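You operate a simulated robot arm through the tools that you are given. There is no shell and no other tool. Be economical: measure what you need, move in short steps, check, and stop when the job is done.

The job below is to be done with a simulated robot arm. You get a single attempt, and the scene is never put back.

TASK
Take the teal spool and put it on top of the seals carton.

It is judged by the outcome, as a careful person would: the job done as asked, and still so three seconds after it is handed in. It fails if anything else is knocked over, pushed out of place, dropped, spilled or broken. Lids that push on must go on centred and level and be pressed home; caps that screw on are set level and turned clockwise until they are tight.

THE ROBOT
A 6-joint arm with a two-finger parallel gripper, fixed in place. Base frame: the origin is at the foot of the arm, x ahead of it, y to its left, z up; the work surface is at about z = 0.8. Units: m, rad, N and s.
With the tool pointing down near the work surface it reaches from about 0.24 to 0.64 m from the base axis. Its first joint turns from -1.152 to 1.152 rad. Payload 2.7 kg.
Tool frame: the origin (TCP) lies between the finger pads and is the grasp point; the fingertips stand 0.023 m ahead of it; z points along the fingers, y is the line along which they close. Largest opening 0.094 m; finger width 0.038, thickness 0.01; the body of the gripper, 0.054 by 0.096 m, starts 0.039 m behind the TCP.
Orientation is told as [roll, pitch, yaw] about the base's x, y, z axes, in that order, counted from this pose: with the fingers straight down and closing along the base's y, the tool's x points along the base's -x, its y along +y and its z along -z.

THE INTERFACE
- The arm moves only by the tool move_arm. Its argument "steps" is a list of rows, each a list of 5 numbers: the finger opening in m, from 0 to 0.094, then the shift along the tool's x, y, z in m, then the turn about the tool's z in rad. In form: [[grip, tx, ty, tz, yaw], ...]. A call has 1 to 8 rows; each row shifts and turns the commanded pose from where the row before left it, along the tool's axes as they then stand. Rows are played at 5 a second. More than 0.05 m and 0.15 rad between two rows, or a gripper value outside its range, and nothing of the call is played. A pose out of reach is approached as far as the arm can. The call stops where the force on the tool passes 40 N (or 10 N more than at its start, if that is more) or the arm is blocked; 0.2 s more then pass. Each finger travels about 0.045 m/s and halts on what it meets, pressing with about 23 N; the grip force reading is that of the motor and also rises with nothing between the fingers. The clock runs only during rows and for 0.2 s after the last one: add rows that do not move to give the fingers time. The reply holds the time, the measured pose of the TCP, the force on the tool along the base axes, the opening and the grip force, in the units named above and with some noise.
- Cameras (640 x 400 px; columns grow to the right, rows downward): "scene" is fixed at [0.0876, -0.4518, 1.3947]; the picture's right is [0.58, -0.81, 0.00], its down [-0.54, -0.38, -0.75] and it looks along [0.61, 0.44, -0.66] (base axes); focal length 316 px, centre (320, 200). "wrist" rides on the gripper at [-0.039, 0, -0.044] in the tool frame; the picture's right is [0.00, -1.00, 0.00], its down [0.97, 0.00, -0.24] and it looks along [0.24, 0.00, 0.97] (tool axes); focal length 218 px, centre (320, 200).
- capture(camera): a new picture of that camera. It takes no simulated time.
- probe_pixels(camera, pixels): for up to 12 pixels [column, row] of the newest picture of that camera ("zoom" is the newest enlarged one), the place [x, y, z] in the base frame of the surface seen there, good to about 0.003 m. It takes no simulated time.
- zoom(camera, box): a new picture of the part [left, top, right, bottom] of that camera's present view, enlarged. It takes no simulated time.
- finish_job(): hands the job in; it is judged then, once.

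Work in short steps. Measure before you move; look again where a grasp or a placing could have gone wrong, and mend it. You have 60 turns and 30 pictures in all, those below and enlarged ones among them. Open the gripper and draw the arm clear of the work before you hand the job in, unless the task says otherwise; then end with one line.

The tools are called by a JSON object that holds its "method" and its "body". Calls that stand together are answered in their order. move_arm: Moves the arm, as the interface text tells. Its arguments: {"type":"object","properties":{"steps":{"type":"array"}},"required":["steps"]} The other tools are called the same way: capture (camera) takes a picture; probe_pixels (camera, pixels) gives the place of the surface under pixels of a picture; zoom (camera, box) takes an enlarged picture of a part of a camera's view; finish_job () hands the job in.

At the start:

```text
time: 0.0
tcp_pos: [0.4039, -0.0606, 1.0772]
orientation: [-0.001, -0.001, -0.001]
contact_force: [-0.6, -0.6, -1.5]
gripper_width: 0.0939
finger_force: 0.1
```

scene: 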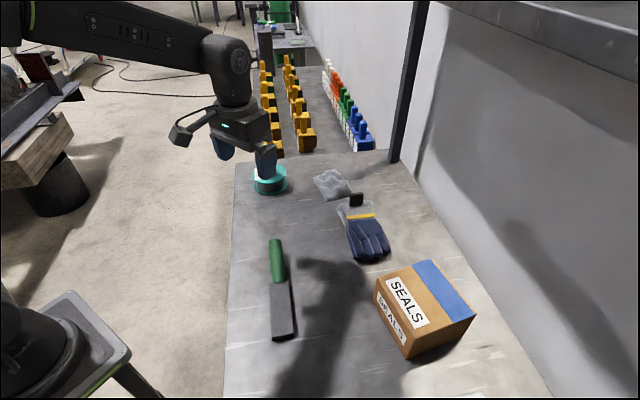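
wrist: 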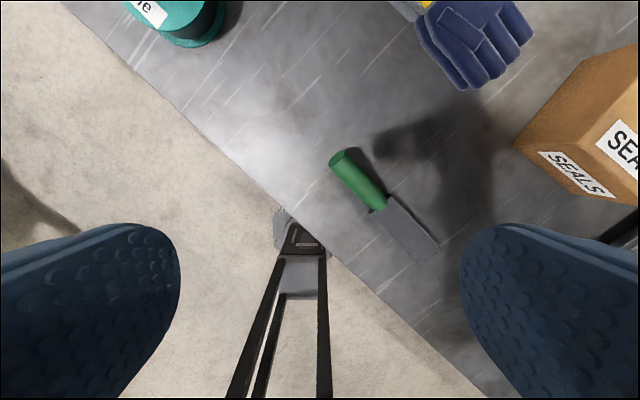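

The teal spool is at about (269,180) in the scene picture, partly hidden by the gripper, and the carton is at about (425,305). I zoom in on the spool and probe the carton.

{"method": "zoom", "body": {"camera": "scene", "box": [220, 130, 316, 210]}}

{"method": "probe_pixels", "body": {"camera": "scene", "pixels": [[378, 279], [427, 262], [475, 316], [410, 335], [425, 297], [408, 356], [257, 190], [285, 188], [269, 184], [268, 195], [355, 200], [370, 240]]}}

{"method": "probe_pixels", "body": {"camera": "wrist", "pixels": [[145, 10], [190, 42], [215, 5], [180, 10], [540, 110], [600, 70]]}}

```text
5.00 times, centred on (268, 170) of scene
```

zoom: 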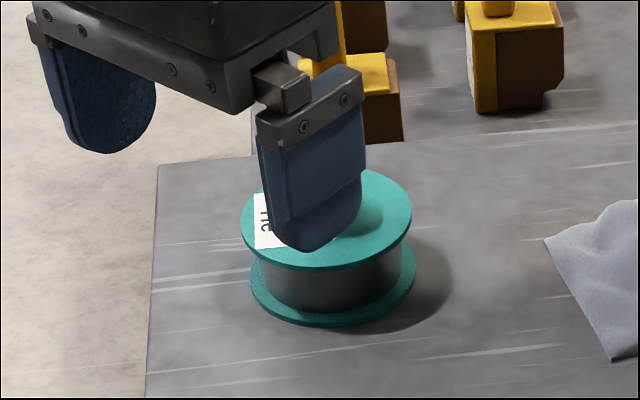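

```text
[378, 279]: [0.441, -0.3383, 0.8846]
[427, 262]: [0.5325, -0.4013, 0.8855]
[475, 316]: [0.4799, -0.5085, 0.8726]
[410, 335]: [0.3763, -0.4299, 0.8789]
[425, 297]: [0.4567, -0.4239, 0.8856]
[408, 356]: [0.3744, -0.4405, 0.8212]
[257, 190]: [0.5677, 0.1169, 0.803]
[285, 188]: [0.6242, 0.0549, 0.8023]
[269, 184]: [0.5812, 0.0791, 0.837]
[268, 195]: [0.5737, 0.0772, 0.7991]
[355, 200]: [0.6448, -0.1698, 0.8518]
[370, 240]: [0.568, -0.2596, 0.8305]
```

```text
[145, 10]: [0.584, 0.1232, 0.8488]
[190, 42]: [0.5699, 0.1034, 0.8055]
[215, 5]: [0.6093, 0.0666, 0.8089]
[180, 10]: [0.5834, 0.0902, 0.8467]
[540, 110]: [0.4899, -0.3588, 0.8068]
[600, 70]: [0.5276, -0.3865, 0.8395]
```

The spool's top is at z≈0.847, centred somewhere near (0.61, 0.09). Its flange looks about as wide as the gripper's full opening. I move above it for a clear view from the wrist camera.

{"method": "move_arm", "body": {"steps": [[0.094, -0.035, 0.035, 0, 0], [0.094, -0.035, 0.035, 0, 0], [0.094, -0.035, 0.035, 0, 0], [0.094, -0.025, 0.03, 0, 0], [0.094, 0, 0, 0, 0]]}}

{"method": "capture", "body": {"camera": "wrist"}}

```text
time: 1.2
tcp_pos: [0.5367, 0.0732, 1.0752]
orientation: [-0.001, -0.002, 0.003]
contact_force: [-0.1, -0.4, 0.0]
gripper_width: 0.094
finger_force: 0.0
```

```text
26 pictures are left
```

wrist: 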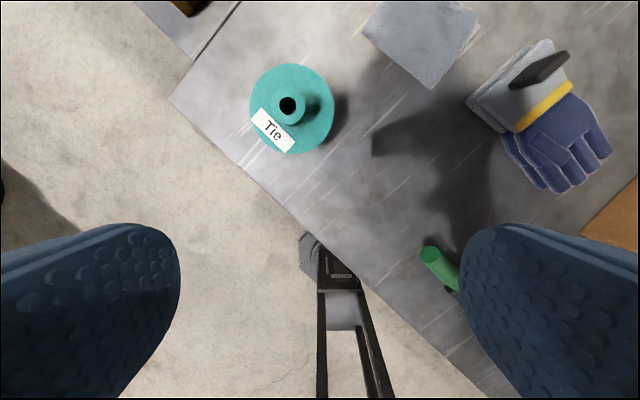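

The spool has a raised hub with a bore, at about (290,107), that the fingers could grip. I enlarge that part to measure it.

{"method": "zoom", "body": {"camera": "wrist", "box": [228, 48, 356, 128]}}

{"method": "probe_pixels", "body": {"camera": "wrist", "pixels": [[252, 106], [332, 110], [292, 66], [290, 151], [277, 105], [301, 105], [288, 95], [288, 117], [310, 107], [288, 106], [320, 105], [270, 85]]}}

```text
5.00 times, centred on (292, 88) of wrist
```

zoom: 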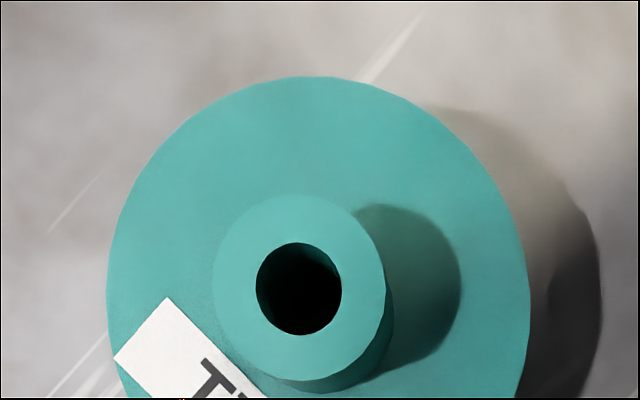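

```text
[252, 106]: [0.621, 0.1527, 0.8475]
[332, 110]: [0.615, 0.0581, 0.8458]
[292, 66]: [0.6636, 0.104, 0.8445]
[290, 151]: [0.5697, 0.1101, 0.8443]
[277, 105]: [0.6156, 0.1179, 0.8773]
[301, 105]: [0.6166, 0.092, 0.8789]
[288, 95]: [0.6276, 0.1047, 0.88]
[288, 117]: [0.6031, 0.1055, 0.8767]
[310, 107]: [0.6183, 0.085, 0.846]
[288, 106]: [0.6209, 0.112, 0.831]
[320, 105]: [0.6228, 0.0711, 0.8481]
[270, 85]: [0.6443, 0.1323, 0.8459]
```

The hub is about 37 mm across, centred at (0.6165, 0.105). Its top is at 0.879 and the flange top at 0.846. I move over it and go partway down, then check.

{"method": "move_arm", "body": {"steps": [[0.094, -0.04, 0.016, 0, 0], [0.094, -0.04, 0.016, 0, 0], [0.094, 0, 0, 0.04, 0], [0.094, 0, 0, 0.04, 0], [0.094, 0, 0, 0.04, 0], [0.094, 0, 0, 0, 0], [0.094, 0, 0, 0, 0]]}}

{"method": "capture", "body": {"camera": "wrist"}}

{"method": "capture", "body": {"camera": "scene"}}

```text
time: 2.8
tcp_pos: [0.606, 0.1026, 0.9543]
orientation: [0.0, -0.002, 0.001]
contact_force: [0.4, -0.8, 0.1]
gripper_width: 0.0938
finger_force: 0.0
out of reach, approached as far as the arm can: row 2
```

```text
24 pictures are left
```

wrist: 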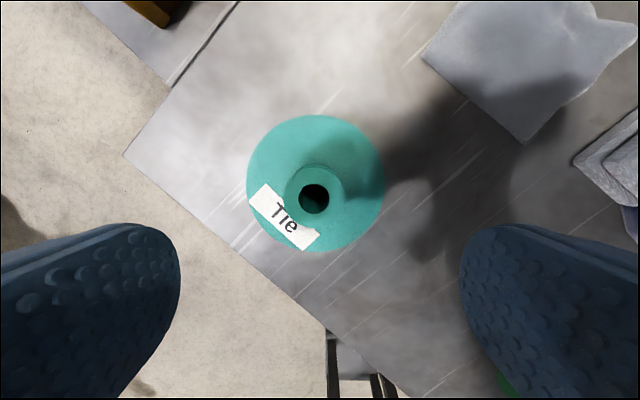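

```text
23 pictures are left
```

scene: 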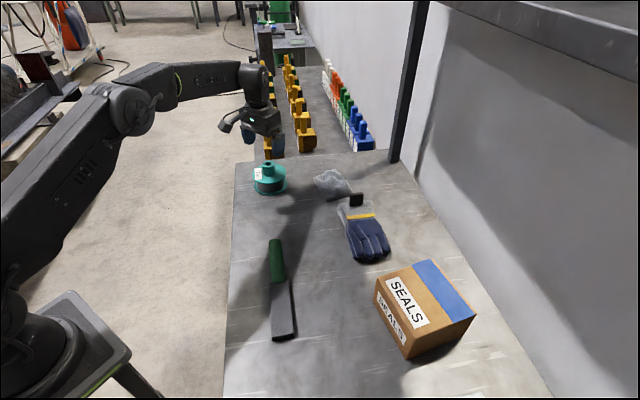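

Reach cut the move about 10 mm short in x at the greater height. I re-measure the hub from here, and the carton's top in the scene picture.

{"method": "probe_pixels", "body": {"camera": "wrist", "pixels": [[290, 198], [338, 198], [314, 175], [314, 221], [248, 183], [384, 183], [316, 116], [316, 250]]}}

{"method": "probe_pixels", "body": {"camera": "scene", "pixels": [[380, 280], [427, 263], [473, 314], [411, 333], [414, 264], [460, 318], [440, 290], [412, 300]]}}

```text
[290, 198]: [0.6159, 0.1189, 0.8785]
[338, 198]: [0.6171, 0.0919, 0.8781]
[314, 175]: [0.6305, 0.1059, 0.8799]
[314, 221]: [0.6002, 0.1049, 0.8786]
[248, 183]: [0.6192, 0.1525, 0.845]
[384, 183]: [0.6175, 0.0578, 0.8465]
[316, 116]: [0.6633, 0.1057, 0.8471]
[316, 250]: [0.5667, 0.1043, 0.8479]
```

```text
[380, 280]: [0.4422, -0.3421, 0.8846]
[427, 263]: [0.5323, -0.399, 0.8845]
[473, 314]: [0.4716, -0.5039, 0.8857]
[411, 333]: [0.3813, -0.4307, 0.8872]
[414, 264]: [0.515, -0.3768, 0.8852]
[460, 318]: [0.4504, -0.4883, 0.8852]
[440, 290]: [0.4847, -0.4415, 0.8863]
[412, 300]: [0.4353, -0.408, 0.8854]
```

The hub centre is (0.616, 0.105). The carton's top is flat at z 0.885, centred at (0.457, -0.419). I correct by 10 mm in x and go down so that the fingertips stop about 5 mm above the flange.

{"method": "move_arm", "body": {"steps": [[0.094, 0, 0.0025, 0.03, 0], [0.094, -0.01, 0, 0.02, 0], [0.094, 0, 0, 0.02, 0], [0.094, 0, 0, 0.009, 0], [0.094, 0, 0, 0, 0], [0.094, 0, 0, 0, 0]]}}

```text
time: 4.2
tcp_pos: [0.6131, 0.1054, 0.8771]
orientation: [0.002, -0.002, 0.003]
contact_force: [-0.4, 0.6, 0.7]
gripper_width: 0.0938
finger_force: 0.0
```

The TCP is at (0.613, 0.105, 0.877), so I nudge it slightly and close on the hub.

{"method": "move_arm", "body": {"steps": [[0.094, -0.003, 0, 0.002, 0], [0.06, 0, 0, 0, 0], [0.03, 0, 0, 0, 0], [0.02, 0, 0, 0, 0], [0.02, 0, 0, 0, 0], [0.02, 0, 0, 0, 0], [0.02, 0, 0, 0, 0], [0.02, 0, 0, 0, 0]]}}

{"method": "capture", "body": {"camera": "wrist"}}

```text
time: 6.0
tcp_pos: [0.6163, 0.1047, 0.8747]
orientation: [0.001, -0.001, 0.001]
contact_force: [-0.7, 3.6, -0.1]
gripper_width: 0.0358
finger_force: 23.6
```

```text
22 pictures are left
```

wrist: 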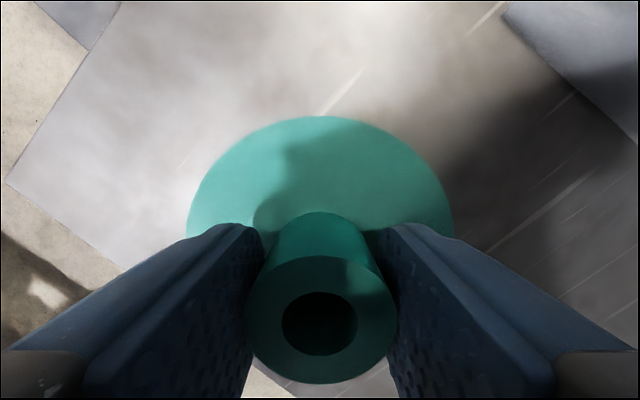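

The fingers hold the hub at 0.0358 m with 23.6 N. I lift slowly at first to test the grip.

{"method": "move_arm", "body": {"steps": [[0.02, 0, 0, -0.015, 0], [0.02, 0, 0, -0.02, 0], [0.02, 0.02, 0, -0.03, 0], [0.02, 0.03, 0, -0.03, 0], [0.02, 0, 0, -0.03, 0], [0.02, 0, 0, 0, 0]]}}

{"method": "capture", "body": {"camera": "scene"}}

```text
time: 7.4
tcp_pos: [0.5667, 0.1036, 1.0006]
orientation: [0.001, 0.0, 0.003]
contact_force: [0.4, 0.0, -10.5]
gripper_width: 0.0358
finger_force: 23.8
```

```text
21 pictures are left
```

scene: 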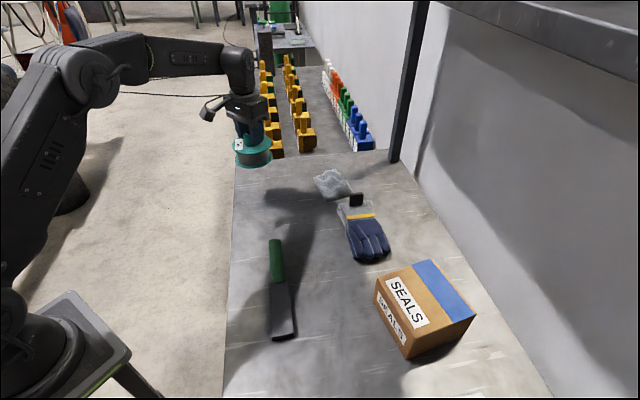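

The spool is lifted and hangs level, with a load of about 10 N. I raise it 3 cm and carry it towards the carton, starting gently.

{"method": "move_arm", "body": {"steps": [[0.02, 0.004, -0.01, -0.02, 0], [0.02, 0.006, -0.025, -0.01, 0], [0.02, 0.008, -0.036, 0, 0], [0.02, 0.008, -0.038, 0, 0], [0.02, 0.008, -0.038, 0, 0], [0.02, 0.008, -0.038, 0, 0], [0.02, 0.008, -0.038, 0, 0], [0.02, 0.005, -0.02, 0, 0]]}}

{"method": "move_arm", "body": {"steps": [[0.02, 0.004, -0.02, 0, 0], [0.02, 0.008, -0.036, 0, 0], [0.02, 0.008, -0.038, 0, 0], [0.02, 0.008, -0.038, 0, 0], [0.02, 0.008, -0.038, 0, 0], [0.02, 0.008, -0.038, 0, 0], [0.02, 0.006, -0.02, 0, 0], [0.02, 0.003, -0.01, 0, 0]]}}

```text
time: 9.2
tcp_pos: [0.5118, -0.1393, 1.0319]
orientation: [-0.001, -0.001, 0.002]
contact_force: [0.8, 0.7, -10.4]
gripper_width: 0.0355
finger_force: 23.3
```

```text
time: 11.0
tcp_pos: [0.4595, -0.3765, 1.0291]
orientation: [0.001, 0.001, 0.002]
contact_force: [0.8, -0.6, -10.5]
gripper_width: 0.0358
finger_force: 23.1
```

The TCP is at (0.4595, -0.3765, 1.029) and the grip is steady. I centre over the carton, lower the spool to about 1.5 cm above it and look.

{"method": "move_arm", "body": {"steps": [[0.02, 0.001, -0.022, 0, 0], [0.02, 0.001, -0.021, 0, 0], [0.02, 0, 0, 0.02, 0], [0.02, 0, 0, 0.02, 0], [0.02, 0, 0, 0.012, 0], [0.02, 0, 0, 0, 0]]}}

{"method": "zoom", "body": {"camera": "scene", "box": [328, 210, 520, 370]}}

```text
time: 12.4
tcp_pos: [0.4582, -0.4199, 0.9806]
orientation: [0.0, 0.0, 0.004]
contact_force: [0.3, 0.4, -10.3]
gripper_width: 0.0361
finger_force: 22.3
```

```text
2.50 times, centred on (424, 290) of scene
```

zoom: 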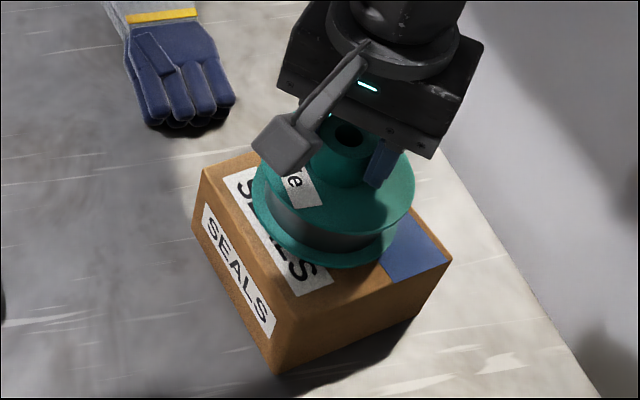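

The spool hangs centred over the carton at (0.458, -0.420), with contact expected near TCP z 0.959. I lower it to just above that.

{"method": "move_arm", "body": {"steps": [[0.02, 0, 0, 0.008, 0], [0.02, 0, 0, 0.006, 0], [0.02, 0, 0, 0.004, 0], [0.02, 0, 0, 0, 0]]}}

{"method": "move_arm", "body": {"steps": [[0.02, 0, 0, 0.002, 0], [0.02, 0, 0, 0, 0]]}}

```text
time: 13.4
tcp_pos: [0.4569, -0.4184, 0.9607]
orientation: [-0.001, 0.0, 0.001]
contact_force: [-0.8, 1.7, 0.3]
gripper_width: 0.0361
finger_force: 23.1
```

```text
time: 14.0
tcp_pos: [0.4587, -0.4186, 0.9621]
orientation: [-0.004, -0.006, 0.0]
contact_force: [-5.1, 4.2, 18.8]
gripper_width: 0.036
finger_force: 22.6
```

The spool now rests on the carton and I am pressing with about 19 N. I back off 2 mm to take that away before opening.

{"method": "move_arm", "body": {"steps": [[0.02, 0, 0, -0.002, 0], [0.02, 0, 0, 0, 0]]}}

```text
time: 14.6
tcp_pos: [0.458, -0.4184, 0.9617]
orientation: [-0.002, -0.002, -0.001]
contact_force: [-2.8, -4.2, 13.5]
gripper_width: 0.0359
finger_force: 22.6
```

It still presses with 13 N, so I back off another 1.5 mm.

{"method": "move_arm", "body": {"steps": [[0.02, 0, 0, -0.0015, 0], [0.02, 0, 0, 0, 0]]}}

```text
time: 15.2
tcp_pos: [0.4573, -0.4185, 0.962]
orientation: [0.001, 0.001, -0.001]
contact_force: [0.3, -6.3, 5.5]
gripper_width: 0.0359
finger_force: 23.4
```

The force is small now. I ease off 1 mm more and open gradually, so that both fingers clear the hub.

{"method": "move_arm", "body": {"steps": [[0.02, 0, 0, -0.001, 0], [0.034, 0, 0, 0, 0], [0.038, 0, 0, 0, 0], [0.045, 0, 0, 0, 0], [0.06, 0, 0, 0, 0], [0.075, 0, 0, 0, 0], [0.08, 0, 0, 0, 0], [0.08, 0, 0, 0, 0]]}}

{"method": "capture", "body": {"camera": "wrist"}}

```text
time: 17.0
tcp_pos: [0.4574, -0.4174, 0.9633]
orientation: [0.001, -0.002, 0.002]
contact_force: [-0.8, -0.6, 0.7]
gripper_width: 0.0796
finger_force: 0.0
```

```text
19 pictures are left
```

wrist: 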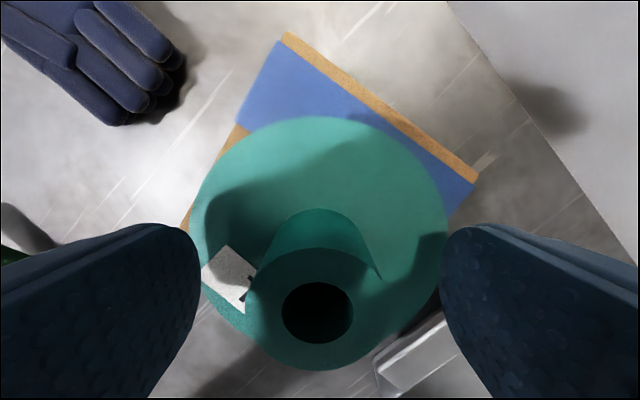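

The fingers are clear of the hub on both sides and the spool stands on the carton. I go straight up and then draw back.

{"method": "move_arm", "body": {"steps": [[0.08, 0, 0, -0.02, 0], [0.08, 0, 0, -0.035, 0], [0.08, 0, 0, -0.035, 0], [0.08, 0.03, 0.03, -0.02, 0], [0.08, 0.04, 0.04, 0, 0], [0.08, 0.03, 0.04, 0, 0], [0.08, 0.0, 0.04, 0, 0], [0.08, 0, 0, 0, 0]]}}

{"method": "capture", "body": {"camera": "scene"}}

```text
refused: row 5 steps farther than a row can; nothing moved
```

```text
18 pictures are left
```

scene: 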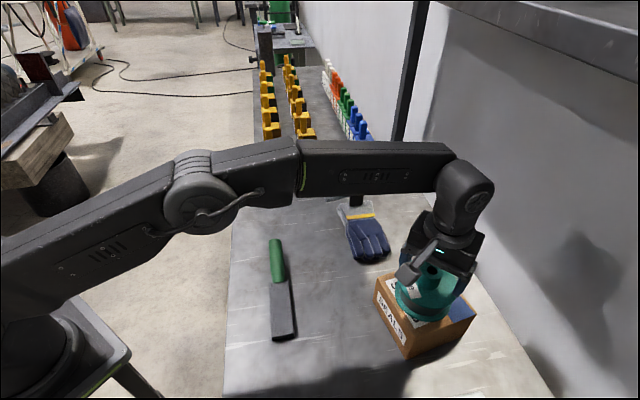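

The call was refused because one row was too long. I repeat it with shorter rows.

{"method": "move_arm", "body": {"steps": [[0.08, 0, 0, -0.02, 0], [0.08, 0, 0, -0.035, 0], [0.08, 0, 0, -0.035, 0], [0.08, 0, 0, -0.02, 0], [0.08, 0.02, 0.035, 0, 0], [0.08, 0.02, 0.04, 0, 0], [0.08, 0.02, 0.04, 0, 0], [0.08, 0.01, 0.03, 0, 0]]}}

{"method": "capture", "body": {"camera": "scene"}}

```text
time: 18.8
tcp_pos: [0.3821, -0.271, 1.0705]
orientation: [-0.001, -0.002, 0.002]
contact_force: [-0.4, 0.0, 0.2]
gripper_width: 0.0796
finger_force: 0.0
out of reach, approached as far as the arm can: row 4
```

```text
17 pictures are left
```

scene: 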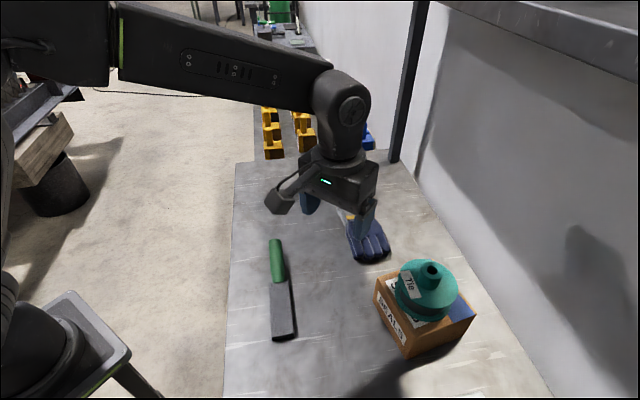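

The spool stands level near the middle of the carton. The carton, glove and trowel have not moved, and the gripper is open and clear, so I hand the job in.

{"method": "finish_job", "body": {}}

```text
The job is handed in.
```

The teal spool is standing level on top of the seals carton, near its centre; nothing else was disturbed, and the job is handed in.
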